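You operate a simulated robot arm through the tools that you are given. There is no shell and no other tool. Be economical: measure what you need, move in short steps, check, and stop when the job is done.

The job below is to be done with a simulated two-armed robot. You get a single attempt, and the scene is never put back.

JOB
Close the wide drawer. Take the teal block and put it on the blue slide. Stack the spares box marked "clips" from the top of the work bench on top of the spares box labelled "fuses". Stack the stage lamp marked "beam" from the top of the work bench on top of the stage lamp that says "spot". Take the blue sprung clamp and put it on the grey step in the charging trunk. Take the teal remote and leave it on the blue mat in the lens trunk. Put the folder labelled "sent" from the top of the work bench on the start of the roller track and the folder marked "mend" on the bottom shelf of the rigging bench. Any order will do. Set down upright: teal block.
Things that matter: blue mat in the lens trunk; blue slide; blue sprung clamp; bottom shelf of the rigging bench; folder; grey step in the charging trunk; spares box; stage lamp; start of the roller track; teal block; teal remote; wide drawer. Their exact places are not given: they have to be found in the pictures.

The check looks at the end state, three seconds after you hand in, the way a careful person would. Anything else that was tipped, shoved, dropped, spilled or broken makes it a failure.

ROBOT AND FRAMES
Two 7-joint arms with fingered hands on one trunk, on a base that drives. Base frame: it is fixed to the floor where the robot stands at the start and does not move with it; the origin is under the middle of the robot, x ahead of it, y to its left, z up. Readings come in mm, degrees, newtons and seconds.
The left shoulder is at the start at [34, 214, 1093], the right one opposite. With the tool pointing down near the work surface each hand reaches from about 100 to 620 mm from the robot's upright axis, wherever it stands, measured 20 degrees to its own side. Places, roughly: blue mat in the lens trunk [600, 6500, 500]; blue slide (8x8x1 cm) [3900, 1100, 900]; blue sprung clamp (4x8x10 cm) [700, 2500, 900]; bottom shelf of the rigging bench [-2100, 300, 300]; folder [1000, 3000, 1000]; grey step in the charging trunk [1200, 6100, 500]; spares box [1250, 2500, 1000]; stage lamp [750, 2500, 1000]; start of the roller track [3900, 1000, 900]; teal block (3x4x6 cm) [1100, 2100, 900]; teal remote (5x4x12 cm) [1100, 2800, 900]; wide drawer [600, 200, 700]. Payload 3.3 kg a hand.
The TCP of each hand is the grasp point between the finger pads, 26 mm short of the fingertips. In the tool frame z runs along the fingers and y along their closing line. The gripper opens to 132 mm. The gripper's body begins 73 mm behind the TCP. The gripper is a hand of 2 fingers: y runs from the thumb to the fingers, the wrist lies at [0, 0, -224] in the tool frame.
Orientation is that of the tool frame in the base frame, as a unit quaternion [x, y, z, w]. With the fingers straight down and closing along the base's y, the tool's x points along the base's -x, its y along +y and its z along -z.

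CONTROLS
- The arms move only by the tool apply_moves. It takes "left_deltas", "right_deltas" or both (then of equal length, played together; a hand with none holds still); each is a list of rows, each a list of 2 entries, a list of its own where there are three numbers: the shift along the tool's x, y, z in mm, then the turn, a rotation vector about the tool's x, y, z in degrees. In form: [[[dx, dy, dz], [wx, wy, wz]], ...]. A call has 1 to 12 rows; each row is the pose to reach, as a shift and turn from the pose commanded when the call began, along the tool's axes at that moment. Rows are played at 5 a second. More than 50 mm and 8.6 degrees between two rows, and nothing of the call is played. Where a pose cannot be reached the arm comes as near as it can. A force on the tool above 40 N (or 10 N above the force at the start of the call, whichever is more), or a blocked arm, ends the call early, and 0.2 s more pass. In this call time passes only in rows, and 0.2 s behind the last. The reply holds the time, the measured pose of the TCP, the force on the tool along the base axes, the opening and the grip force, in the units named above and with some noise, with the torque about the TCP (base axes, N m) and any sound that the robot's microphone picked up.
- Cameras (640 x 400 px; columns grow to the right, rows downward): "scene" is now at [108, 23.6, 1253]; the picture's right is [0.32, -0.95, 0.00], its down [-0.68, -0.23, -0.70] and it looks along [0.66, 0.22, -0.71] (base axes); focal length 274 px, centre (320, 200). "left" rides on the left gripper at [-66, -3, -99] in its tool frame; the picture's right is [0.04, -1.00, 0.00], its down [0.83, 0.03, -0.55] and it looks along [0.55, 0.02, 0.83] (tool axes); focal length 261 px, centre (320, 200). "right" rides on the right gripper at [66, -3, -99] in its tool frame; the picture's right is [0.04, 1.00, 0.00], its down [-0.83, 0.03, -0.55] and it looks along [-0.55, 0.02, 0.83] (tool axes); focal length 261 px, centre (320, 200).
- grab_frame(camera): a new picture of that camera. No time passes.
- lift_body(by): slides the trunk up (or, below 0, down) by that many mm; the arms and the scene camera ride with it, the base frame stays. It gives what a move gives, with no picture.
- roll_base(legs): drives the robot by 1 to 6 legs, each [ahead, left, turn to the left] in mm, mm and degrees, along the robot's own axes; the way and the turn of a leg run together, so that a leg with both is an arc; at most 1500 mm and 180 degrees a leg. The arms and the cameras ride along, it lands a little off, and it stops where it bumps. It gives what a move gives.
- move_fingers(finger1, thumb_bend, hand): sets how far each is bent, from 0 (flat) to 1 (curled in); at 0.3 the hand is open as for a grip, at 0.7 the pads meet at the TCP. One left out holds its place. A second passes; each finger stops where it meets its share of the squeeze, and holds until it gets a number again. It is the only way to open and close the hand. It gives what a move gives, with no picture; readings hold the bend of each and the force on the fingers (four entries, about 0 where the hand has none), thumb and palm.
- aim_head(pan, tilt): turns the head with the scene camera to pan (to the left, within 86 degrees either way) and tilt (down, from -29 to 69), counted from straight ahead of the robot. It gives what a move gives.
- probe_pixels(camera, pixels): for up to 12 pixels [column, row] of the newest picture of that camera ("zoom" is the newest enlarged one), the place [x, y, z] in the base frame of the surface seen there, good to about 3 mm. No time passes.
- zoom(camera, box): a new picture of the part [left, top, right, bottom] of that camera's present view, enlarged. No time passes.
- finish_job(): hands the job in; it is judged then, once.

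Keep the steps short. Do not move on a guess: measure, check each grasp and each placing, and mend mistakes. In all there are 145 turns and 182 pictures (those below and enlarged ones count). Leave the grippers open and the arms clear of the work at the hand-in unless told otherwise, and finish with a single line.

The tools are called after "Request:" as name(argument=value, ...) on one line, values as JSON. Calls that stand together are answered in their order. apply_moves: Moves the arms, as the interface text tells. Its arguments: {"type":"object","properties":{"left_deltas":{"type":"array","items":{"type":"array"}},"right_deltas":{"type":"array","items":{"type":"array"}}},"required":[]} The other tools are called the same way: lift_body (by) slides the trunk up or down; move_fingers (finger1, thumb_bend, hand) moves the fingers one by one; roll_base (legs) drives the base; aim_head (pan, tilt) turns the head that bears the scene camera; grab_frame (camera) takes a picture; probe_pixels (camera, pixels) gives the place of the surface under pixels of a picture; zoom (camera, box) takes an enlarged picture of a part of a camera's view; finish_job () hands the job in.

At the start:

```text
time: 0.0
left_ee_pos: [421.5, 255.8, 1028.6]
left_ee_rot: [0.0, 1.0, 0.0, 0.0]
left_wrist_force: [0.4, -0.1, 0.6]
left_moment: [-0.03, -0.01, -0.03]
left_grip_width: 131.8
left_grasp_force: 0.0
left_shape: jaw
left_bend: [0.3, 0.3]
left_finger forces: [0.0, 0.1, 0.1, 0.1, 0.0, 0.0]
right_ee_pos: [271.7, -80.4, 962.9]
right_ee_rot: [0.0, 1.0, 0.0, -0.001]
right_wrist_force: [-0.4, 0.2, -0.9]
right_moment: [0.0, 0.01, 0.0]
right_grip_width: 132.1
right_grasp_force: 0.1
right_shape: jaw
right_bend: [0.3, 0.3]
right_finger forces: [0.1, 0.1, 0.0, 0.0, 0.1, 0.0]
trunk travel left (down, up): [-375.0, 386.0]
robot x, y, heading: [0.8, -1.2, 0.1]
head pan, tilt: [18.7, 45.5]
```

scene: 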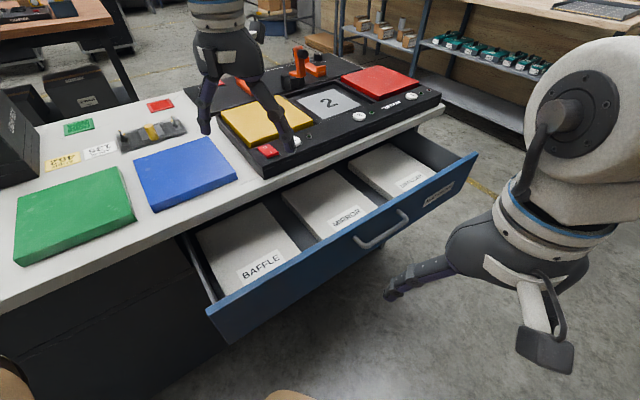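
right: 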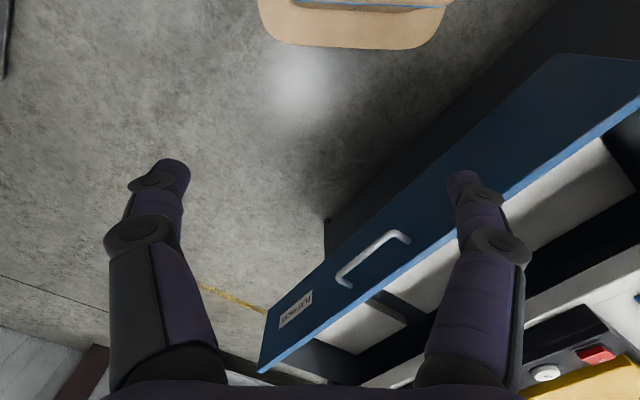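
left: 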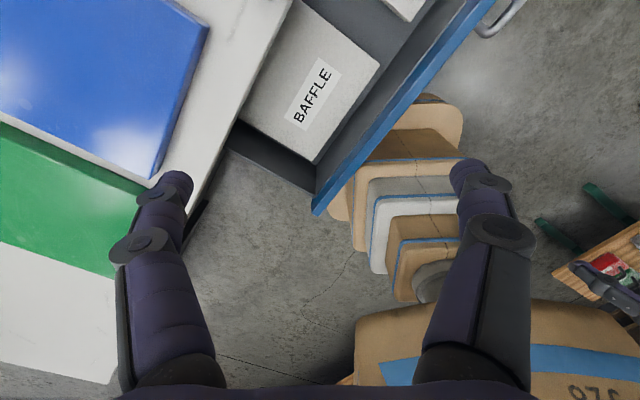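

The open drawer with its handle near (383,230) is in the scene picture. I'll measure its front edge and the bench edge.

Request:
probe_pixels(camera="scene", pixels=[[210, 312], [476, 155], [383, 232], [350, 230], [185, 240], [435, 125], [365, 243], [405, 212], [340, 262], [10, 310], [440, 195]])

Request:
aim_head(pan=80, tilt=20)

Request:
grab_frame(camera="scene")

```text
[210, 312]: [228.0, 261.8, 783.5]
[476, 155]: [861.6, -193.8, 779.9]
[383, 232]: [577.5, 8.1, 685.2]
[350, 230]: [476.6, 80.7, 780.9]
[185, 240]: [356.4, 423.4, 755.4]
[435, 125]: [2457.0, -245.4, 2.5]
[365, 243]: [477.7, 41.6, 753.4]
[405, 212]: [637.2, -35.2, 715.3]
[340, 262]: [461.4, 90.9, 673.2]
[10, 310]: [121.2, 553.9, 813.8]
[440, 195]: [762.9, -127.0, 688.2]
```

```text
time: 1.3
left_ee_pos: [420.7, 254.8, 1028.9]
left_ee_rot: [0.0, 1.0, -0.001, 0.0]
left_wrist_force: [0.2, 0.2, -0.1]
left_moment: [0.01, 0.01, 0.02]
left_grip_width: 132.0
left_grasp_force: 0.0
left_shape: jaw
left_bend: [0.3, 0.3]
left_finger forces: [0.1, 0.0, 0.0, 0.1, 0.0, 0.0]
right_ee_pos: [271.6, -79.9, 962.7]
right_ee_rot: [0.0, 1.0, 0.0, 0.0]
right_wrist_force: [-0.2, 0.0, 0.7]
right_moment: [-0.01, 0.01, 0.02]
right_grip_width: 132.1
right_grasp_force: 0.1
right_shape: jaw
right_bend: [0.3, 0.3]
right_finger forces: [0.0, 0.1, 0.0, 0.0, 0.0, 0.0]
trunk travel left (down, up): [-375.0, 386.0]
robot x, y, heading: [-0.9, 0.2, -0.1]
head pan, tilt: [80.0, 20.0]
```

```text
178 pictures are left
```

scene: 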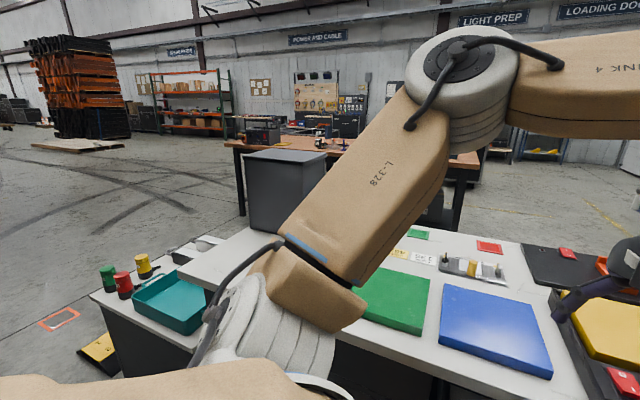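

The drawer front runs from (228,262) to (862,-194), about 205 mm open, and must be pushed along heading ~54°. Before driving I want to see the floor around me.

Request:
aim_head(pan=-80, tilt=25)

Request:
grab_frame(camera="scene")

Request:
aim_head(pan=-20, tilt=25)

Request:
grab_frame(camera="scene")

Request:
aim_head(pan=35, tilt=15)

Request:
grab_frame(camera="scene")

```text
time: 3.8
left_ee_pos: [422.0, 255.0, 1028.8]
left_ee_rot: [0.0, 1.0, 0.001, 0.0]
left_wrist_force: [-0.4, -0.6, -0.1]
left_moment: [0.0, 0.0, -0.01]
left_grip_width: 132.0
left_grasp_force: 0.0
left_shape: jaw
left_bend: [0.3, 0.3]
left_finger forces: [0.0, 0.1, 0.1, 0.0, 0.0, 0.0]
right_ee_pos: [272.3, -78.3, 962.8]
right_ee_rot: [0.0, 1.0, 0.0, -0.001]
right_wrist_force: [0.0, 0.0, 0.3]
right_moment: [0.0, -0.02, -0.03]
right_grip_width: 132.1
right_grasp_force: 0.1
right_shape: jaw
right_bend: [0.3, 0.3]
right_finger forces: [0.0, 0.0, 0.0, 0.0, 0.0, 0.0]
trunk travel left (down, up): [-375.0, 386.0]
robot x, y, heading: [-3.4, -0.1, -0.0]
head pan, tilt: [-80.0, 25.0]
```

```text
177 pictures are left
```

scene: 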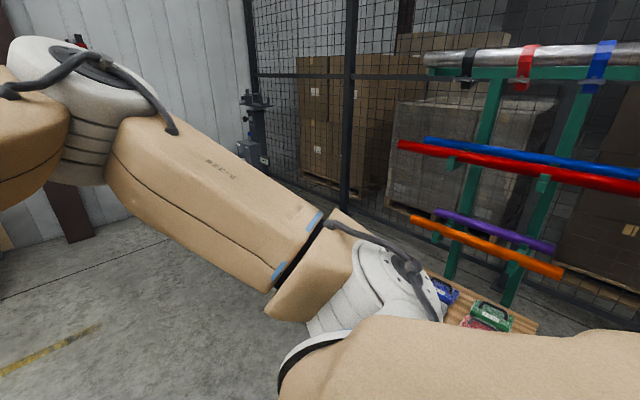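

```text
time: 5.1
left_ee_pos: [421.5, 254.2, 1028.5]
left_ee_rot: [0.001, 1.0, -0.001, 0.0]
left_wrist_force: [-0.3, 1.1, -0.2]
left_moment: [0.02, 0.0, -0.06]
left_grip_width: 132.0
left_grasp_force: 0.1
left_shape: jaw
left_bend: [0.3, 0.3]
left_finger forces: [0.0, 0.1, 0.0, 0.0, 0.0, 0.0]
right_ee_pos: [272.1, -79.6, 962.6]
right_ee_rot: [0.001, 1.0, 0.001, -0.001]
right_wrist_force: [-0.3, -0.6, -0.1]
right_moment: [0.0, -0.05, -0.02]
right_grip_width: 132.0
right_grasp_force: 0.0
right_shape: jaw
right_bend: [0.3, 0.3]
right_finger forces: [0.0, 0.0, 0.0, 0.0, 0.0, 0.0]
trunk travel left (down, up): [-375.0, 386.0]
robot x, y, heading: [-4.0, 1.5, -0.3]
head pan, tilt: [-20.0, 25.0]
```

```text
176 pictures are left
```

scene: 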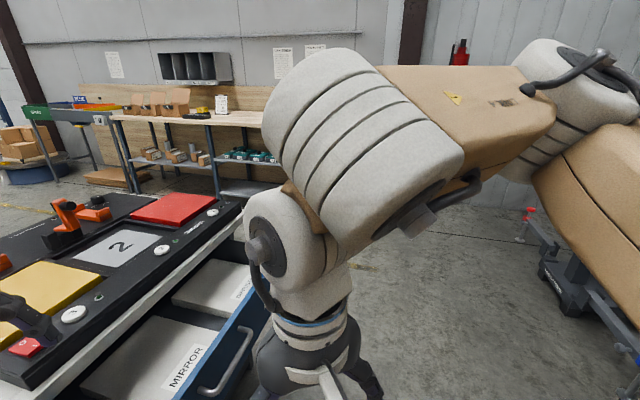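

```text
time: 6.3
left_ee_pos: [421.3, 253.7, 1029.1]
left_ee_rot: [0.0, 1.0, -0.001, 0.0]
left_wrist_force: [0.0, -0.5, 0.1]
left_moment: [0.01, -0.01, -0.01]
left_grip_width: 131.9
left_grasp_force: 0.0
left_shape: jaw
left_bend: [0.3, 0.3]
left_finger forces: [0.1, 0.0, 0.0, 0.0, 0.0, 0.0]
right_ee_pos: [271.5, -79.0, 961.9]
right_ee_rot: [0.0, 1.0, 0.0, 0.0]
right_wrist_force: [0.2, 0.1, -1.0]
right_moment: [0.0, -0.02, 0.01]
right_grip_width: 131.8
right_grasp_force: 0.1
right_shape: jaw
right_bend: [0.3, 0.3]
right_finger forces: [0.0, 0.0, 0.0, 0.0, 0.0, 0.1]
trunk travel left (down, up): [-375.0, 386.0]
robot x, y, heading: [1.9, 1.7, -0.1]
head pan, tilt: [35.0, 15.0]
```

```text
175 pictures are left
```

scene: 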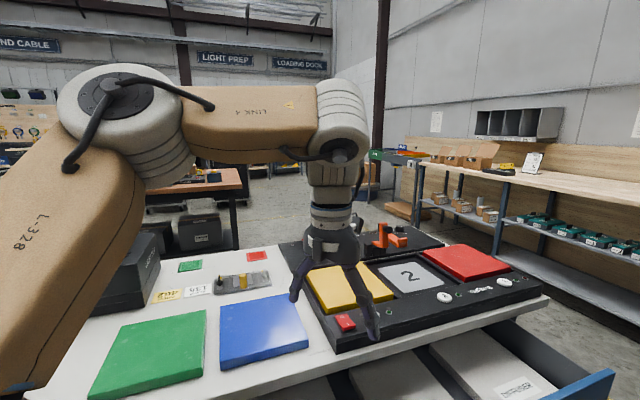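

I'll check the heights of bench items the left hand would pass when I turn to face the drawer.

Request:
probe_pixels(camera="scene", pixels=[[145, 245], [120, 285], [200, 220], [320, 275], [380, 235], [65, 395], [260, 330], [545, 300], [240, 195], [410, 155], [350, 345], [600, 378]])

Request:
grab_frame(camera="left")

```text
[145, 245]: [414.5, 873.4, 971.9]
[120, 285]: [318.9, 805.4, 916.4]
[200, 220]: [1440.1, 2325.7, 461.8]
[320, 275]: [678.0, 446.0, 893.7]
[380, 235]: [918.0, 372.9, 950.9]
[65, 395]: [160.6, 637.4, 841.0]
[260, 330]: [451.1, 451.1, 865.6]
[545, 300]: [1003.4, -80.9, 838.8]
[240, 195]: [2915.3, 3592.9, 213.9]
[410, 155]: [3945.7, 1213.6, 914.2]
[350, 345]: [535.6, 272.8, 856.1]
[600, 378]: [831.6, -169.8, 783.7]
```

```text
174 pictures are left
```

left: 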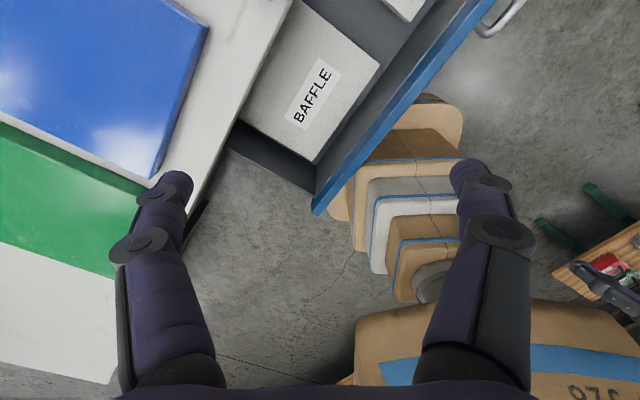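

Request:
probe_pixels(camera="left", pixels=[[560, 270], [600, 290], [560, 235], [630, 215], [420, 280], [500, 330], [360, 350], [440, 120]])

Request:
grab_frame(camera="right")

```text
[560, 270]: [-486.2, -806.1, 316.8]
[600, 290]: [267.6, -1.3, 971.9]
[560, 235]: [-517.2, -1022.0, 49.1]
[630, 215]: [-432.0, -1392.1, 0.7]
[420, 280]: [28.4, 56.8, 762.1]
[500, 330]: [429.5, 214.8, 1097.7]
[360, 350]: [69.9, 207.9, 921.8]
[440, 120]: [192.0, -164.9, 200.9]
```

```text
173 pictures are left
```

right: 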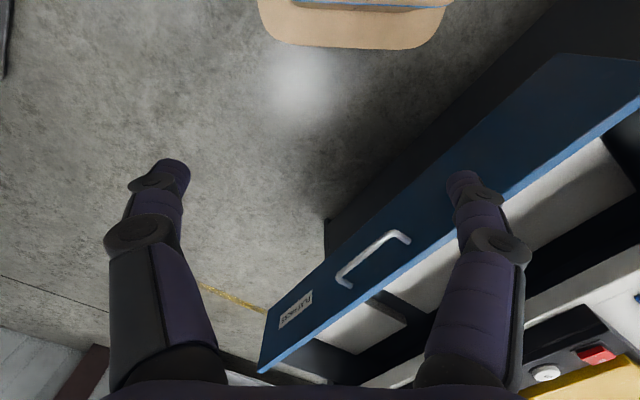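

The bench items stay well below the left hand (the tall box at (414,873) is out of its way). I turn left 54° and then slide right 330 mm so the drawer front faces me.

Request:
roll_base(legs=[[-40, -40, 0], [0, 0, 54.3], [0, -300, 0]])

Request:
aim_head(pan=-10, tilt=50)

Request:
grab_frame(camera="scene")

Request:
grab_frame(camera="right")

```text
time: 11.4
left_ee_pos: [243.3, 274.2, 1028.4]
left_ee_rot: [-0.463, 0.886, -0.001, 0.0]
left_wrist_force: [0.3, 0.0, 0.4]
left_moment: [-0.01, 0.01, 0.0]
left_grip_width: 131.8
left_grasp_force: 0.1
left_shape: jaw
left_bend: [0.3, 0.3]
left_finger forces: [0.0, 0.1, 0.1, 0.0, 0.0, 0.0]
right_ee_pos: [430.9, -39.4, 962.2]
right_ee_rot: [-0.463, 0.886, 0.0, -0.001]
right_wrist_force: [0.2, 0.1, -0.4]
right_moment: [0.03, -0.02, -0.02]
right_grip_width: 132.0
right_grasp_force: 0.1
right_shape: jaw
right_bend: [0.3, 0.3]
right_finger forces: [0.0, 0.0, 0.1, 0.0, 0.0, 0.0]
trunk travel left (down, up): [-375.0, 386.0]
robot x, y, heading: [210.4, -214.4, 55.0]
head pan, tilt: [35.0, 15.0]
```

```text
time: 12.5
left_ee_pos: [243.0, 274.7, 1028.9]
left_ee_rot: [-0.463, 0.887, 0.001, 0.001]
left_wrist_force: [-1.0, 0.0, -0.2]
left_moment: [0.02, 0.0, 0.01]
left_grip_width: 131.8
left_grasp_force: 0.1
left_shape: jaw
left_bend: [0.3, 0.3]
left_finger forces: [0.0, 0.0, 0.1, 0.0, 0.0, 0.1]
right_ee_pos: [430.4, -38.6, 962.7]
right_ee_rot: [-0.462, 0.887, -0.001, 0.0]
right_wrist_force: [0.1, -0.1, 0.6]
right_moment: [0.02, 0.0, -0.01]
right_grip_width: 131.7
right_grasp_force: 0.1
right_shape: jaw
right_bend: [0.3, 0.3]
right_finger forces: [0.0, 0.0, 0.1, 0.0, 0.0, 0.1]
trunk travel left (down, up): [-375.0, 386.0]
robot x, y, heading: [211.7, -214.0, 55.3]
head pan, tilt: [-10.0, 50.0]
```

```text
172 pictures are left
```

scene: 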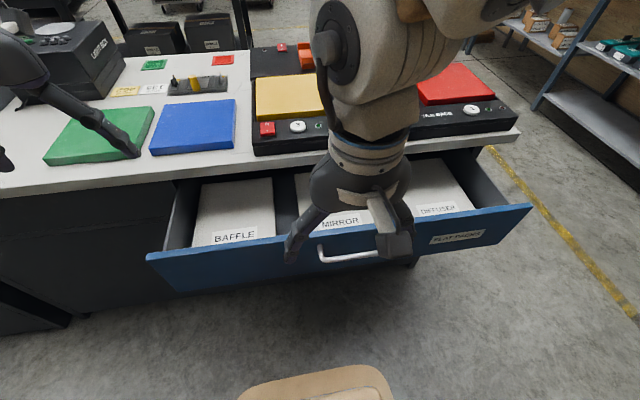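

```text
171 pictures are left
```

right: 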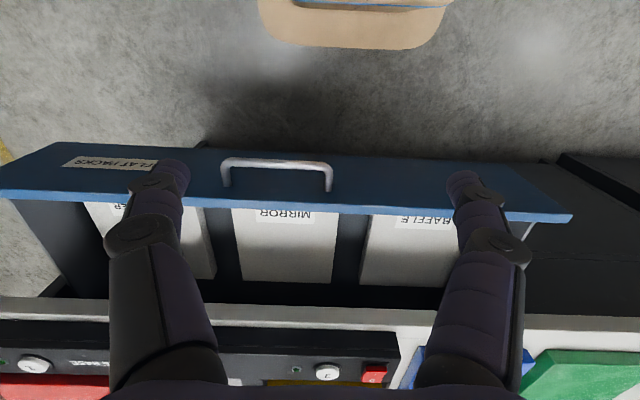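

I'm now square to the drawer. I close the right fingers into a fist, then tilt the hand 45° forward and bring the tip just in front of the drawer face above the handle.

Request:
move_fingers(hand="right", finger1=0.7, thumb_bend=0.7)

Request:
apply_moves(right_deltas=[[[0, 0, 40], [0, -7.5, 0]], [[0, 0, 80], [0, -15, 0]], [[-20, 0, 120], [0, -22.5, 0]], [[-40, 0, 150], [0, -30, 0]], [[-60, 0, 180], [0, -37.5, 0]], [[-85, 0, 205], [0, -45, 0]]])

Request:
grab_frame(camera="scene")

```text
time: 13.5
left_ee_pos: [242.8, 275.0, 1028.5]
left_ee_rot: [-0.462, 0.887, 0.0, 0.0]
left_wrist_force: [0.5, 0.7, 0.7]
left_moment: [0.02, 0.0, -0.05]
left_grip_width: 131.8
left_grasp_force: 0.1
left_shape: jaw
left_bend: [0.3, 0.3]
left_finger forces: [0.0, 0.1, 0.1, 0.0, 0.0, 0.0]
right_ee_pos: [431.3, -37.7, 961.2]
right_ee_rot: [-0.462, 0.887, 0.0, 0.0]
right_wrist_force: [0.3, 0.0, 0.1]
right_moment: [0.01, 0.03, -0.02]
right_grip_width: 1.9
right_grasp_force: 0.0
right_shape: fingers
right_bend: [0.7, 0.7]
right_finger forces: [0.1, 0.0, 0.1, 0.0, 0.0, 0.1]
trunk travel left (down, up): [-375.0, 386.0]
robot x, y, heading: [213.6, -219.2, 55.1]
head pan, tilt: [-10.0, 50.0]
```

```text
time: 14.9
left_ee_pos: [242.6, 276.2, 1028.5]
left_ee_rot: [-0.463, 0.886, 0.0, 0.0]
left_wrist_force: [0.2, 0.1, 1.4]
left_moment: [0.02, 0.0, 0.0]
left_grip_width: 132.1
left_grasp_force: 0.0
left_shape: jaw
left_bend: [0.3, 0.3]
left_finger forces: [0.1, 0.0, 0.0, 0.1, 0.1, 0.0]
right_ee_pos: [516.5, 47.9, 763.3]
right_ee_rot: [-0.399, 0.832, 0.175, 0.344]
right_wrist_force: [2.8, 5.3, 2.3]
right_moment: [0.07, -0.07, 0.08]
right_grip_width: 1.9
right_grasp_force: 2.6
right_shape: fingers
right_bend: [0.7, 0.7]
right_finger forces: [0.3, 0.0, 0.1, 0.1, 5.1, 0.0]
right hand out of reach, approached as far as the arm can: row 6
trunk travel left (down, up): [-375.0, 386.0]
robot x, y, heading: [211.8, -217.5, 54.8]
head pan, tilt: [-10.0, 50.0]
```

```text
170 pictures are left
```

scene: 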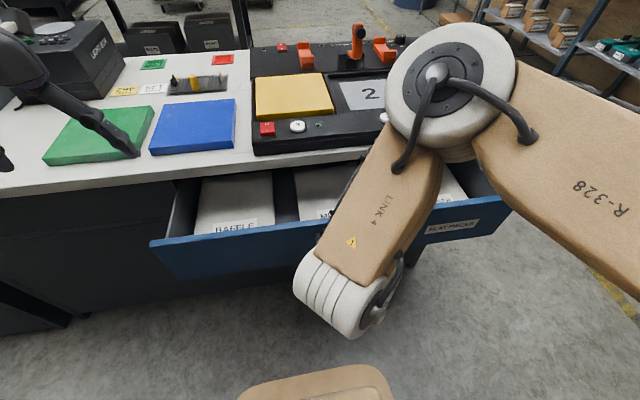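

The tip is touching the drawer face (5 N) and it has begun to slide. The arm is near a reach limit in this posture, so I push by driving ahead gently.

Request:
roll_base(legs=[[120, 0, 0]])

Request:
grab_frame(camera="scene")

```text
time: 16.1
left_ee_pos: [312.5, 373.7, 1029.4]
left_ee_rot: [-0.462, 0.887, 0.0, 0.0]
left_wrist_force: [-0.2, 0.8, 0.5]
left_moment: [-0.01, -0.02, 0.04]
left_grip_width: 131.9
left_grasp_force: 0.0
left_shape: jaw
left_bend: [0.3, 0.3]
left_finger forces: [0.1, 0.1, 0.0, 0.0, 0.0, 0.0]
right_ee_pos: [586.4, 139.3, 758.2]
right_ee_rot: [-0.402, 0.833, 0.169, 0.339]
right_wrist_force: [0.6, 0.6, 3.2]
right_moment: [-0.06, -0.03, -0.03]
right_grip_width: 1.1
right_grasp_force: 1.4
right_shape: fingers
right_bend: [0.7, 0.7]
right_finger forces: [0.0, 0.0, 0.0, 0.1, 3.0, 0.0]
trunk travel left (down, up): [-375.0, 386.0]
robot x, y, heading: [277.7, -120.9, 54.9]
head pan, tilt: [-10.0, 50.0]
```

```text
169 pictures are left
```

scene: 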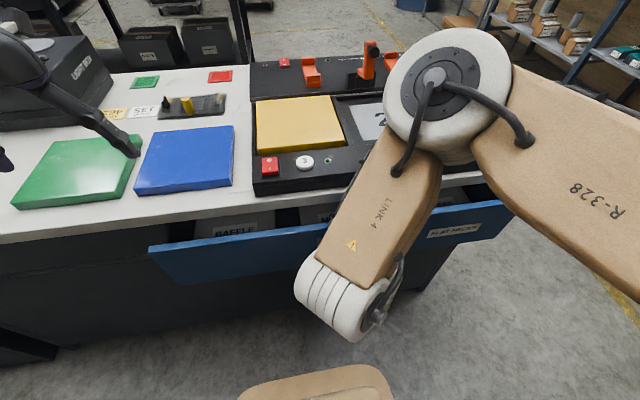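

It slides easily. I drive another 75 mm and measure the remaining gap.

Request:
roll_base(legs=[[70, 0, 0]])

Request:
grab_frame(camera="scene")

Request:
probe_pixels(camera="scene", pixels=[[180, 255], [220, 250], [490, 210], [220, 265], [120, 250], [80, 250]])

```text
time: 17.1
left_ee_pos: [354.1, 433.3, 1028.2]
left_ee_rot: [-0.46, 0.888, 0.0, 0.0]
left_wrist_force: [0.4, 0.0, -0.1]
left_moment: [-0.01, -0.02, 0.0]
left_grip_width: 132.1
left_grasp_force: 0.1
left_shape: jaw
left_bend: [0.3, 0.3]
left_finger forces: [0.1, 0.1, 0.0, 0.1, 0.0, 0.1]
right_ee_pos: [629.6, 197.9, 758.7]
right_ee_rot: [-0.398, 0.835, 0.167, 0.341]
right_wrist_force: [0.7, -0.5, 1.1]
right_moment: [-0.03, -0.03, 0.0]
right_grip_width: 1.3
right_grasp_force: 0.7
right_shape: fingers
right_bend: [0.7, 0.7]
right_finger forces: [0.1, 0.0, 0.0, 0.1, 1.3, 0.1]
trunk travel left (down, up): [-375.0, 386.0]
robot x, y, heading: [324.6, -59.7, 55.2]
head pan, tilt: [-10.0, 50.0]
```

```text
168 pictures are left
```

scene: 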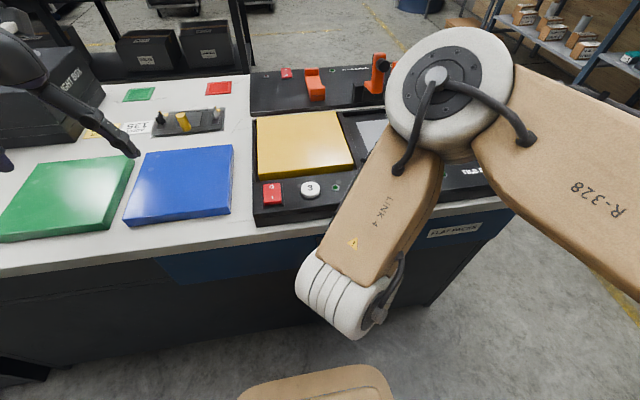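

```text
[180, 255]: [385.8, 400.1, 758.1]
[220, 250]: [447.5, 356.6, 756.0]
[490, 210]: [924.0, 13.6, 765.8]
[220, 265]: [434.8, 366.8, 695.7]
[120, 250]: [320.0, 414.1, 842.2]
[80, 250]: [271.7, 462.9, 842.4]
```

The front is at 550 mm; the counter edge still overhangs a bit. I push 20 mm more with the base until it meets resistance, then compare with the cabinet face.

Request:
roll_base(legs=[[25, 0, 0]])

Request:
grab_frame(camera="scene")

Request:
probe_pixels(camera="scene", pixels=[[190, 270], [230, 270], [490, 220], [90, 300], [120, 310], [60, 340], [150, 300]])

```text
time: 18.0
left_ee_pos: [369.1, 453.0, 1027.8]
left_ee_rot: [-0.461, 0.887, 0.0, -0.001]
left_wrist_force: [-0.2, 0.5, -0.4]
left_moment: [-0.02, 0.01, 0.0]
left_grip_width: 131.9
left_grasp_force: 0.1
left_shape: jaw
left_bend: [0.3, 0.3]
left_finger forces: [0.0, 0.0, 0.0, 0.0, 0.1, 0.1]
right_ee_pos: [643.7, 217.2, 758.5]
right_ee_rot: [-0.397, 0.835, 0.167, 0.342]
right_wrist_force: [0.7, -0.5, 4.0]
right_moment: [-0.07, -0.04, 0.01]
right_grip_width: 1.4
right_grasp_force: 2.0
right_shape: fingers
right_bend: [0.7, 0.7]
right_finger forces: [0.1, 0.0, 0.0, 0.0, 2.9, 0.0]
trunk travel left (down, up): [-375.0, 386.0]
robot x, y, heading: [336.1, -43.1, 55.0]
head pan, tilt: [-10.0, 50.0]
```

```text
167 pictures are left
```

scene: 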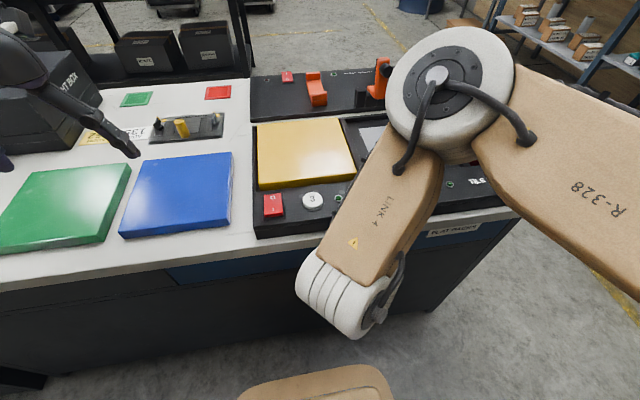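

```text
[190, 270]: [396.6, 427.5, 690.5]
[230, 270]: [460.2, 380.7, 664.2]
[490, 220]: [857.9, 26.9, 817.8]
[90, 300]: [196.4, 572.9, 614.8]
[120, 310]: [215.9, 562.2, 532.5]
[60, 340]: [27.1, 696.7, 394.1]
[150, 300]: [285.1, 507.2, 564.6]
```

The drawer face (579) is now flush with the cabinet (579). One more light push tells whether it has stopped.

Request:
roll_base(legs=[[12, 0, 0]])

Request:
zoom(camera="scene", box=[60, 190, 380, 390])

Request:
probe_pixels(camera="zoom", pixels=[[300, 170], [360, 170], [180, 260], [100, 240], [420, 165], [280, 180]])

```text
time: 18.9
left_ee_pos: [374.2, 462.0, 1028.9]
left_ee_rot: [-0.46, 0.888, 0.0, 0.002]
left_wrist_force: [-0.1, -0.6, 0.7]
left_moment: [-0.01, -0.02, -0.01]
left_grip_width: 132.0
left_grasp_force: 0.0
left_shape: jaw
left_bend: [0.3, 0.3]
left_finger forces: [0.1, 0.0, 0.0, 0.0, 0.0, 0.0]
right_ee_pos: [647.8, 222.4, 755.9]
right_ee_rot: [-0.397, 0.84, 0.164, 0.332]
right_wrist_force: [-2.9, -4.6, 2.8]
right_moment: [-0.09, 0.04, 0.0]
right_grip_width: 0.3
right_grasp_force: 4.3
right_shape: fingers
right_bend: [0.71, 0.7]
right_finger forces: [4.1, 0.0, 0.1, 0.0, 4.8, 0.1]
trunk travel left (down, up): [-375.0, 386.0]
robot x, y, heading: [341.6, -30.8, 55.0]
head pan, tilt: [-10.0, 50.0]
stopped in leg 1: the force on the tool passed its limit at 46 N (the readings are from after the stop); the commanded pose is now the measured one
```

```text
2.00 times, centred on (220, 290) of scene
```

zoom: 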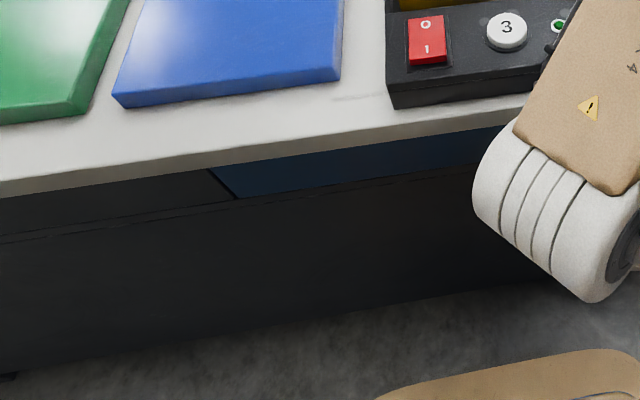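

```text
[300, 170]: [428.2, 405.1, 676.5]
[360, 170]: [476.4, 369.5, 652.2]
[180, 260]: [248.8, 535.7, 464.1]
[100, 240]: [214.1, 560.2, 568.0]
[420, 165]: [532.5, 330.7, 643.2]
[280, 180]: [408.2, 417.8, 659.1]
```

The drawer is shut (face flush, hard stop). I back away 250 mm, bring the right hand back upright and open it, and look around for the way to the work bench.

Request:
roll_base(legs=[[-280, 0, 0]])

Request:
apply_moves(right_deltas=[[[-14, 0, -34], [0, 7.5, 0]], [[-28, 0, -68], [0, 15, 0]], [[-42, 0, -102], [0, 22.5, 0]], [[-56, 0, -136], [0, 30, 0]], [[-70, 0, -170], [0, 37.5, 0]], [[-85, 0, -205], [0, 45, 0]]])

Request:
move_fingers(hand="right", finger1=0.3, thumb_bend=0.3)

Request:
aim_head(pan=-40, tilt=15)

Request:
grab_frame(camera="scene")

Request:
aim_head(pan=15, tilt=15)

Request:
grab_frame(camera="scene")

```text
time: 20.8
left_ee_pos: [210.9, 228.7, 1028.0]
left_ee_rot: [-0.46, 0.888, 0.0, 0.0]
left_wrist_force: [-0.7, 0.4, -0.2]
left_moment: [0.02, 0.0, -0.01]
left_grip_width: 132.0
left_grasp_force: 0.0
left_shape: jaw
left_bend: [0.3, 0.3]
left_finger forces: [0.1, 0.1, 0.1, 0.1, 0.1, 0.1]
right_ee_pos: [484.5, -10.1, 755.9]
right_ee_rot: [-0.397, 0.839, 0.164, 0.333]
right_wrist_force: [-1.6, 2.1, 1.5]
right_moment: [-0.08, 0.0, 0.06]
right_grip_width: 0.6
right_grasp_force: 2.7
right_shape: fingers
right_bend: [0.7, 0.7]
right_finger forces: [2.1, 0.1, 0.1, 0.0, 3.0, 0.0]
trunk travel left (down, up): [-375.0, 386.0]
robot x, y, heading: [175.3, -260.2, 54.4]
head pan, tilt: [-10.0, 50.0]
```

```text
time: 22.2
left_ee_pos: [211.4, 228.7, 1028.4]
left_ee_rot: [-0.46, 0.888, 0.0, 0.0]
left_wrist_force: [-0.3, 0.7, 0.6]
left_moment: [0.0, 0.04, 0.02]
left_grip_width: 131.9
left_grasp_force: 0.0
left_shape: jaw
left_bend: [0.3, 0.3]
left_finger forces: [0.1, 0.0, 0.0, 0.0, 0.0, 0.0]
right_ee_pos: [437.3, -74.7, 961.6]
right_ee_rot: [-0.43, 0.903, 0.0, -0.015]
right_wrist_force: [-0.3, 0.8, 0.7]
right_moment: [0.0, -0.01, 0.02]
right_grip_width: 1.6
right_grasp_force: 0.1
right_shape: fingers
right_bend: [0.7, 0.7]
right_finger forces: [0.0, 0.1, 0.0, 0.1, 0.0, 0.1]
trunk travel left (down, up): [-375.0, 386.0]
robot x, y, heading: [180.1, -263.8, 54.6]
head pan, tilt: [-10.0, 50.0]
```

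```text
time: 23.2
left_ee_pos: [212.2, 228.1, 1028.3]
left_ee_rot: [-0.459, 0.888, 0.001, 0.001]
left_wrist_force: [0.8, 0.3, 0.5]
left_moment: [0.02, 0.05, -0.01]
left_grip_width: 132.0
left_grasp_force: 0.1
left_shape: jaw
left_bend: [0.3, 0.3]
left_finger forces: [0.0, 0.0, 0.0, 0.0, 0.1, 0.0]
right_ee_pos: [436.8, -74.7, 959.7]
right_ee_rot: [-0.428, 0.903, 0.0, -0.013]
right_wrist_force: [-0.3, 0.6, 0.3]
right_moment: [-0.02, 0.0, 0.0]
right_grip_width: 132.9
right_grasp_force: 0.0
right_shape: fingers
right_bend: [0.3, 0.3]
right_finger forces: [0.0, 0.1, 0.1, 0.0, 0.1, 0.0]
trunk travel left (down, up): [-375.0, 386.0]
robot x, y, heading: [177.8, -263.9, 54.8]
head pan, tilt: [-10.0, 50.0]
```

```text
time: 24.2
left_ee_pos: [212.2, 228.4, 1028.2]
left_ee_rot: [-0.46, 0.888, 0.0, 0.0]
left_wrist_force: [-0.4, -0.3, 0.0]
left_moment: [-0.01, 0.0, -0.01]
left_grip_width: 131.8
left_grasp_force: 0.1
left_shape: jaw
left_bend: [0.3, 0.3]
left_finger forces: [0.0, 0.1, 0.0, 0.1, 0.1, 0.1]
right_ee_pos: [437.2, -75.2, 960.2]
right_ee_rot: [-0.428, 0.903, -0.001, -0.013]
right_wrist_force: [0.1, 0.6, 0.5]
right_moment: [0.02, 0.01, 0.03]
right_grip_width: 133.0
right_grasp_force: 0.0
right_shape: fingers
right_bend: [0.3, 0.3]
right_finger forces: [0.0, 0.0, 0.1, 0.0, 0.0, 0.0]
trunk travel left (down, up): [-375.0, 386.0]
robot x, y, heading: [175.7, -262.0, 54.9]
head pan, tilt: [-40.0, 15.0]
```

```text
165 pictures are left
```

scene: 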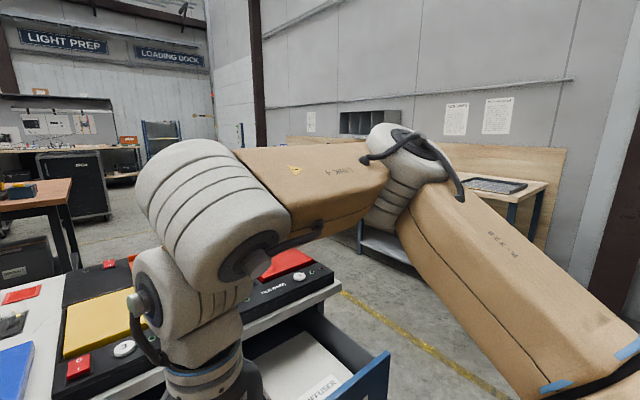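

```text
time: 25.5
left_ee_pos: [211.9, 229.3, 1028.9]
left_ee_rot: [-0.459, 0.888, 0.0, 0.0]
left_wrist_force: [-0.3, 0.1, 0.3]
left_moment: [0.02, -0.01, 0.01]
left_grip_width: 131.9
left_grasp_force: 0.0
left_shape: jaw
left_bend: [0.3, 0.3]
left_finger forces: [0.0, 0.1, 0.0, 0.0, 0.0, 0.1]
right_ee_pos: [437.8, -75.1, 960.5]
right_ee_rot: [-0.428, 0.904, 0.0, -0.014]
right_wrist_force: [0.0, 0.0, -0.4]
right_moment: [-0.01, 0.01, 0.02]
right_grip_width: 133.0
right_grasp_force: 0.1
right_shape: fingers
right_bend: [0.3, 0.3]
right_finger forces: [0.1, 0.0, 0.1, 0.0, 0.0, 0.0]
trunk travel left (down, up): [-375.0, 386.0]
robot x, y, heading: [174.9, -261.3, 54.8]
head pan, tilt: [15.0, 15.0]
```

```text
164 pictures are left
```

scene: 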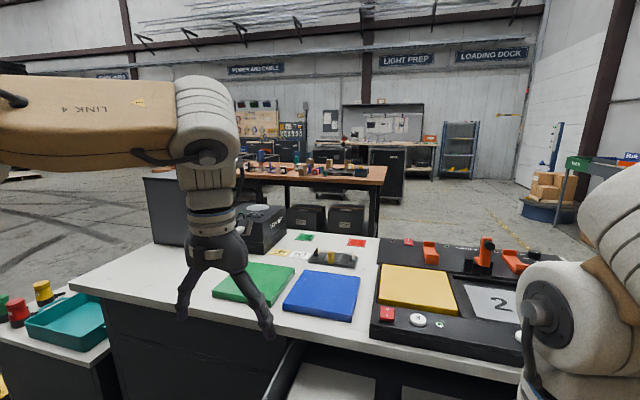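

The drawer seems open again — the hand probably dragged it by the handle. I look at it.

Request:
aim_head(pan=-5, tilt=55)

Request:
grab_frame(camera="scene")

Request:
grab_frame(camera="right")

Request:
probe_pixels(camera="right", pixels=[[275, 160], [230, 185], [330, 185], [400, 205], [280, 205], [250, 168], [300, 168]])

```text
time: 26.5
left_ee_pos: [212.0, 229.6, 1028.7]
left_ee_rot: [-0.459, 0.888, 0.0, 0.0]
left_wrist_force: [-0.1, -0.4, 0.0]
left_moment: [0.0, 0.03, 0.02]
left_grip_width: 132.0
left_grasp_force: 0.0
left_shape: jaw
left_bend: [0.3, 0.3]
left_finger forces: [0.0, 0.0, 0.0, 0.1, 0.0, 0.0]
right_ee_pos: [437.5, -73.4, 960.5]
right_ee_rot: [-0.428, 0.904, -0.001, -0.013]
right_wrist_force: [0.1, 0.0, -0.4]
right_moment: [0.0, 0.02, -0.02]
right_grip_width: 132.8
right_grasp_force: 0.2
right_shape: fingers
right_bend: [0.3, 0.3]
right_finger forces: [0.1, 0.0, 0.1, 0.0, 0.0, 0.0]
trunk travel left (down, up): [-375.0, 386.0]
robot x, y, heading: [175.0, -257.8, 54.9]
head pan, tilt: [-5.0, 55.0]
```

```text
163 pictures are left
```

scene: 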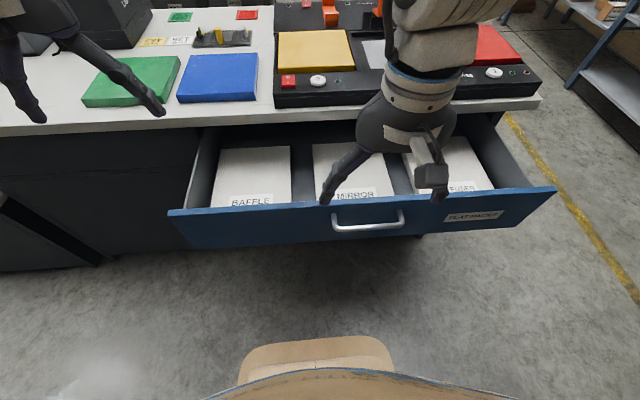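

```text
162 pictures are left
```

right: 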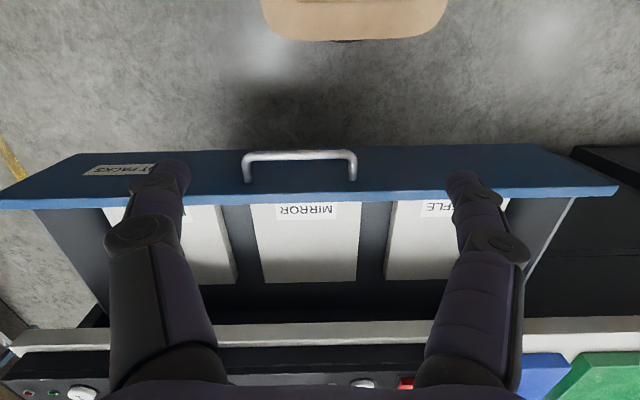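

```text
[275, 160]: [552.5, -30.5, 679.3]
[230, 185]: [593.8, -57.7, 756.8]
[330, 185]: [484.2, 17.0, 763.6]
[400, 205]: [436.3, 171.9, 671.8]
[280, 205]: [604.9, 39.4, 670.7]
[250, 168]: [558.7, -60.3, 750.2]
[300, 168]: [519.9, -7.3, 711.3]
```

The fist had slipped inside the U-handle (spanning about t=385–515 along the front) and pulled the drawer back out. I'll shift 130 mm left to push on plain face clear of the handle.

Request:
roll_base(legs=[[0, 130, 0]])

Request:
move_fingers(hand="right", finger1=0.7, thumb_bend=0.7)

Request:
apply_moves(right_deltas=[[[20, 0, 40], [0, -7.5, 0]], [[30, 0, 80], [0, -15, 0]], [[20, 0, 120], [0, -22.5, 0]], [[0, 0, 150], [0, -30, 0]], [[-20, 0, 180], [0, -37.5, 0]], [[-35, 0, 205], [0, -45, 0]]])

Request:
grab_frame(camera="scene")

Request:
grab_frame(camera="right")

```text
time: 27.8
left_ee_pos: [103.1, 305.8, 1028.2]
left_ee_rot: [-0.461, 0.888, 0.0, 0.0]
left_wrist_force: [-0.8, -0.3, -0.2]
left_moment: [-0.02, 0.0, 0.01]
left_grip_width: 131.8
left_grasp_force: 0.1
left_shape: jaw
left_bend: [0.3, 0.3]
left_finger forces: [0.0, 0.1, 0.0, 0.0, 0.1, 0.0]
right_ee_pos: [328.8, 2.1, 960.9]
right_ee_rot: [-0.43, 0.903, 0.0, -0.013]
right_wrist_force: [-0.1, -0.2, 0.1]
right_moment: [0.0, -0.01, 0.02]
right_grip_width: 133.0
right_grasp_force: 0.2
right_shape: fingers
right_bend: [0.3, 0.3]
right_finger forces: [0.0, 0.0, 0.0, 0.1, 0.0, 0.0]
trunk travel left (down, up): [-375.0, 386.0]
robot x, y, heading: [69.3, -186.8, 55.1]
head pan, tilt: [-5.0, 55.0]
```

```text
time: 28.8
left_ee_pos: [102.9, 304.1, 1028.7]
left_ee_rot: [-0.46, 0.888, 0.0, 0.0]
left_wrist_force: [-0.6, 0.1, -0.4]
left_moment: [-0.01, 0.0, 0.03]
left_grip_width: 131.7
left_grasp_force: 0.0
left_shape: jaw
left_bend: [0.3, 0.3]
left_finger forces: [0.1, 0.0, 0.1, 0.0, 0.0, 0.1]
right_ee_pos: [329.7, 2.3, 960.8]
right_ee_rot: [-0.429, 0.903, -0.001, -0.013]
right_wrist_force: [-0.6, 0.2, -0.3]
right_moment: [0.0, -0.02, -0.01]
right_grip_width: 2.2
right_grasp_force: 0.1
right_shape: fingers
right_bend: [0.7, 0.7]
right_finger forces: [0.0, 0.0, 0.0, 0.1, 0.0, 0.0]
trunk travel left (down, up): [-375.0, 386.0]
robot x, y, heading: [66.5, -188.3, 54.7]
head pan, tilt: [-5.0, 55.0]
```

```text
time: 30.2
left_ee_pos: [102.9, 304.8, 1027.1]
left_ee_rot: [-0.46, 0.888, 0.0, 0.0]
left_wrist_force: [0.5, -0.2, 0.0]
left_moment: [0.01, 0.0, 0.01]
left_grip_width: 132.0
left_grasp_force: 0.1
left_shape: jaw
left_bend: [0.3, 0.3]
left_finger forces: [0.0, 0.1, 0.0, 0.1, 0.0, 0.1]
right_ee_pos: [378.7, 38.6, 769.7]
right_ee_rot: [-0.369, 0.861, 0.154, 0.315]
right_wrist_force: [-0.3, 0.3, 1.1]
right_moment: [0.0, -0.03, -0.03]
right_grip_width: 1.6
right_grasp_force: 0.1
right_shape: fingers
right_bend: [0.7, 0.7]
right_finger forces: [0.1, 0.0, 0.0, 0.1, 0.0, 0.0]
right hand out of reach, approached as far as the arm can: row 6
trunk travel left (down, up): [-375.0, 386.0]
robot x, y, heading: [70.7, -187.4, 54.7]
head pan, tilt: [-5.0, 55.0]
```

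```text
161 pictures are left
```

scene: 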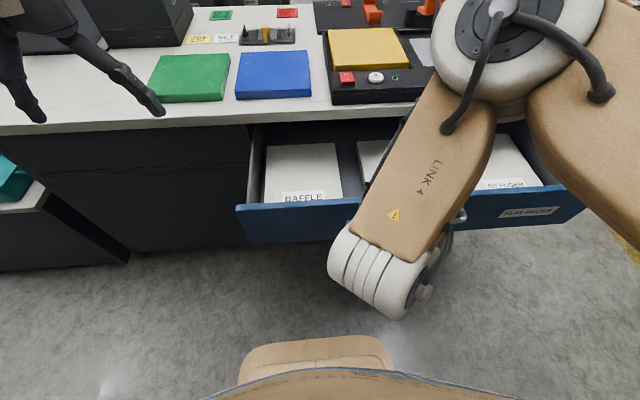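

```text
160 pictures are left
```

right: 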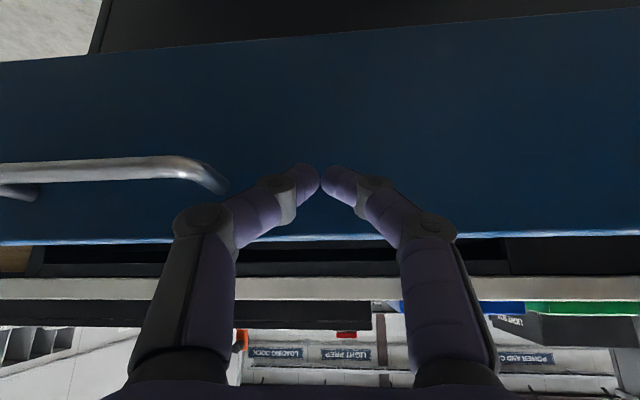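

The fist is on plain face just left of the handle leg. I shift 30 mm more left and push ahead.

Request:
roll_base(legs=[[0, 30, 0], [270, 0, 0]])

Request:
roll_base(legs=[[60, 0, 0]])

Request:
grab_frame(camera="right")

```text
time: 32.6
left_ee_pos: [234.2, 544.0, 1028.1]
left_ee_rot: [-0.46, 0.888, 0.001, 0.0]
left_wrist_force: [0.4, -0.1, -0.3]
left_moment: [-0.03, -0.01, 0.03]
left_grip_width: 131.9
left_grasp_force: 0.1
left_shape: jaw
left_bend: [0.3, 0.3]
left_finger forces: [0.1, 0.0, 0.1, 0.0, 0.1, 0.0]
right_ee_pos: [510.1, 273.6, 766.7]
right_ee_rot: [-0.37, 0.861, 0.15, 0.314]
right_wrist_force: [-0.1, -0.7, 0.5]
right_moment: [-0.01, 0.0, -0.01]
right_grip_width: 1.5
right_grasp_force: 0.1
right_shape: fingers
right_bend: [0.7, 0.7]
right_finger forces: [0.1, 0.0, 0.0, 0.0, 0.0, 0.0]
trunk travel left (down, up): [-375.0, 386.0]
robot x, y, heading: [198.8, 48.0, 54.9]
head pan, tilt: [-5.0, 55.0]
```

```text
time: 33.5
left_ee_pos: [252.3, 568.7, 1029.3]
left_ee_rot: [-0.459, 0.888, 0.0, 0.001]
left_wrist_force: [-0.1, 0.4, -0.5]
left_moment: [0.0, 0.01, -0.03]
left_grip_width: 131.9
left_grasp_force: 0.0
left_shape: jaw
left_bend: [0.3, 0.3]
left_finger forces: [0.1, 0.0, 0.0, 0.0, 0.0, 0.0]
right_ee_pos: [524.4, 294.1, 762.7]
right_ee_rot: [-0.37, 0.867, 0.145, 0.301]
right_wrist_force: [-4.6, -4.4, -5.3]
right_moment: [0.22, -0.4, 0.18]
right_grip_width: 1.7
right_grasp_force: 4.0
right_shape: fingers
right_bend: [0.7, 0.7]
right_finger forces: [7.7, 0.0, 0.0, 0.0, 0.1, 0.0]
trunk travel left (down, up): [-375.0, 386.0]
robot x, y, heading: [218.5, 80.1, 54.8]
head pan, tilt: [-5.0, 55.0]
stopped in leg 1: the force on the tool passed its limit at 71 N (the readings are from after the stop); the commanded pose is now the measured one
```

```text
159 pictures are left
```

right: 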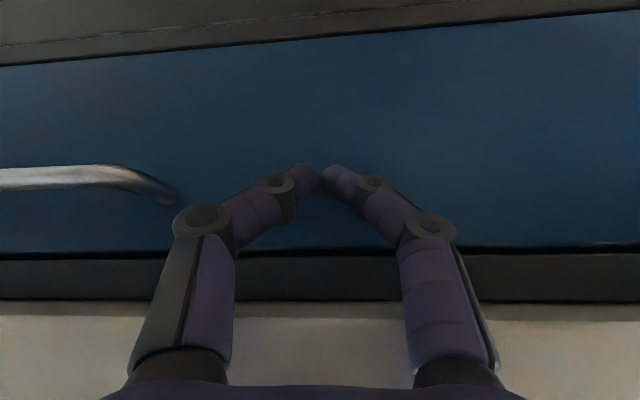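

It hit the closed stop. I back out 250 mm and check that the drawer stays.

Request:
roll_base(legs=[[-250, 0, 0]])

Request:
apply_moves(right_deltas=[[[-14, 0, -34], [0, 7.5, 0]], [[-28, 0, -68], [0, 15, 0]], [[-42, 0, -102], [0, 22.5, 0]], [[-56, 0, -136], [0, 30, 0]], [[-70, 0, -170], [0, 37.5, 0]], [[-85, 0, -205], [0, 43, 0]]])

Request:
move_fingers(hand="right", finger1=0.3, thumb_bend=0.3)

Request:
grab_frame(camera="scene")

```text
time: 35.3
left_ee_pos: [106.6, 363.6, 1029.4]
left_ee_rot: [-0.461, 0.888, 0.0, 0.001]
left_wrist_force: [0.1, -0.7, -0.3]
left_moment: [0.02, -0.03, 0.0]
left_grip_width: 131.8
left_grasp_force: 0.1
left_shape: jaw
left_bend: [0.3, 0.3]
left_finger forces: [0.0, 0.1, 0.0, 0.0, 0.0, 0.1]
right_ee_pos: [380.3, 91.8, 763.1]
right_ee_rot: [-0.371, 0.866, 0.146, 0.302]
right_wrist_force: [-0.2, 0.0, 0.1]
right_moment: [0.02, -0.04, 0.01]
right_grip_width: 1.6
right_grasp_force: 0.0
right_shape: fingers
right_bend: [0.7, 0.7]
right_finger forces: [0.0, 0.0, 0.0, 0.0, 0.1, 0.0]
trunk travel left (down, up): [-375.0, 386.0]
robot x, y, heading: [73.7, -128.2, 55.0]
head pan, tilt: [-5.0, 55.0]
```

```text
time: 36.7
left_ee_pos: [106.8, 364.8, 1028.3]
left_ee_rot: [-0.461, 0.887, -0.001, 0.0]
left_wrist_force: [1.0, 0.4, -0.2]
left_moment: [-0.02, -0.01, -0.06]
left_grip_width: 131.8
left_grasp_force: 0.0
left_shape: jaw
left_bend: [0.3, 0.3]
left_finger forces: [0.0, 0.0, 0.0, 0.0, 0.0, 0.1]
right_ee_pos: [340.2, 39.1, 975.7]
right_ee_rot: [-0.399, 0.916, 0.0, -0.037]
right_wrist_force: [0.3, -0.1, -0.4]
right_moment: [0.04, 0.02, 0.04]
right_grip_width: 1.9
right_grasp_force: 0.1
right_shape: fingers
right_bend: [0.7, 0.7]
right_finger forces: [0.1, 0.1, 0.1, 0.0, 0.0, 0.1]
trunk travel left (down, up): [-375.0, 386.0]
robot x, y, heading: [74.4, -127.6, 55.0]
head pan, tilt: [-5.0, 55.0]
```

```text
time: 37.7
left_ee_pos: [107.1, 364.5, 1027.2]
left_ee_rot: [-0.461, 0.887, 0.001, 0.0]
left_wrist_force: [1.1, 0.3, 0.3]
left_moment: [0.02, 0.0, 0.03]
left_grip_width: 131.8
left_grasp_force: 0.1
left_shape: jaw
left_bend: [0.3, 0.3]
left_finger forces: [0.1, 0.1, 0.1, 0.0, 0.1, 0.0]
right_ee_pos: [341.3, 39.4, 976.2]
right_ee_rot: [-0.398, 0.917, -0.001, -0.036]
right_wrist_force: [-0.1, 0.1, 0.0]
right_moment: [-0.01, 0.02, -0.01]
right_grip_width: 133.3
right_grasp_force: 0.0
right_shape: fingers
right_bend: [0.3, 0.3]
right_finger forces: [0.0, 0.0, 0.0, 0.0, 0.0, 0.0]
trunk travel left (down, up): [-375.0, 386.0]
robot x, y, heading: [73.6, -129.6, 54.9]
head pan, tilt: [-5.0, 55.0]
```

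```text
158 pictures are left
```

scene: 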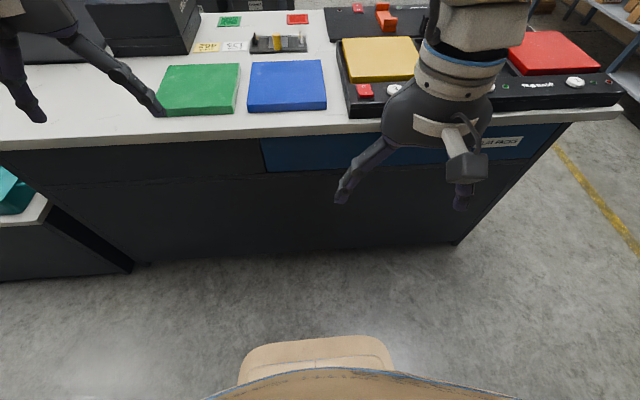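

The drawer is closed and stays. Next I measure the bench's right end and the shelving to plan the route to the work bench.

Request:
probe_pixels(camera="scene", pixels=[[618, 115], [605, 90], [560, 150], [630, 235], [625, 80], [635, 110], [455, 245]])

Request:
roll_base(legs=[[-100, -600, 0]])

Request:
aim_head(pan=0, tilt=20)

Request:
grab_frame(camera="scene")

```text
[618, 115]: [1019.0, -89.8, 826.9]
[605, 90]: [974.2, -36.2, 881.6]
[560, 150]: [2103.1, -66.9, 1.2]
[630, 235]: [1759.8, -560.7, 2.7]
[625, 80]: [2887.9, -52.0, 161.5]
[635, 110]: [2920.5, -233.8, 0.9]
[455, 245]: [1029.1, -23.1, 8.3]
```

```text
time: 41.1
left_ee_pos: [539.8, -56.5, 1027.9]
left_ee_rot: [-0.46, 0.888, 0.0, 0.0]
left_wrist_force: [0.4, -0.7, 0.0]
left_moment: [0.02, 0.01, 0.0]
left_grip_width: 131.9
left_grasp_force: 0.1
left_shape: jaw
left_bend: [0.3, 0.3]
left_finger forces: [0.1, 0.1, 0.0, 0.0, 0.1, 0.1]
right_ee_pos: [773.9, -382.8, 976.3]
right_ee_rot: [-0.399, 0.916, -0.001, -0.037]
right_wrist_force: [-0.7, -0.4, 0.9]
right_moment: [0.0, 0.02, -0.02]
right_grip_width: 133.0
right_grasp_force: 0.0
right_shape: fingers
right_bend: [0.3, 0.3]
right_finger forces: [0.0, 0.0, 0.0, 0.0, 0.0, 0.1]
trunk travel left (down, up): [-375.0, 386.0]
robot x, y, heading: [502.8, -547.6, 55.1]
head pan, tilt: [-5.0, 55.0]
```

```text
time: 42.1
left_ee_pos: [539.1, -57.9, 1029.2]
left_ee_rot: [-0.461, 0.887, 0.0, 0.001]
left_wrist_force: [0.1, -0.2, -0.5]
left_moment: [0.01, 0.02, -0.03]
left_grip_width: 132.0
left_grasp_force: 0.0
left_shape: jaw
left_bend: [0.3, 0.3]
left_finger forces: [0.1, 0.0, 0.0, 0.0, 0.0, 0.0]
right_ee_pos: [772.0, -381.6, 976.8]
right_ee_rot: [-0.399, 0.916, -0.002, -0.037]
right_wrist_force: [-0.2, 0.0, 0.3]
right_moment: [-0.03, 0.03, -0.03]
right_grip_width: 133.2
right_grasp_force: 0.1
right_shape: fingers
right_bend: [0.3, 0.3]
right_finger forces: [0.0, 0.1, 0.0, 0.0, 0.0, 0.0]
trunk travel left (down, up): [-375.0, 386.0]
robot x, y, heading: [504.3, -549.0, 54.7]
head pan, tilt: [0.0, 20.0]
```

```text
157 pictures are left
```

scene: 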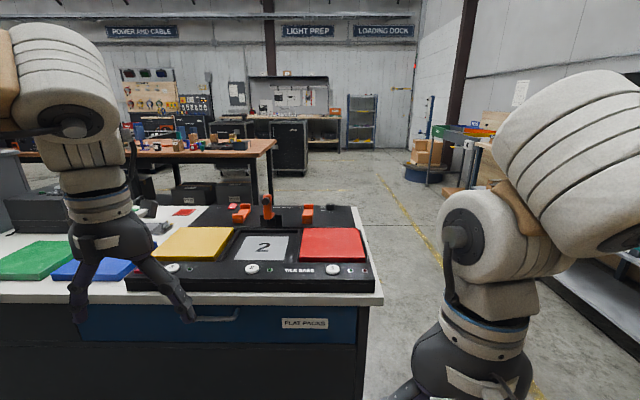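

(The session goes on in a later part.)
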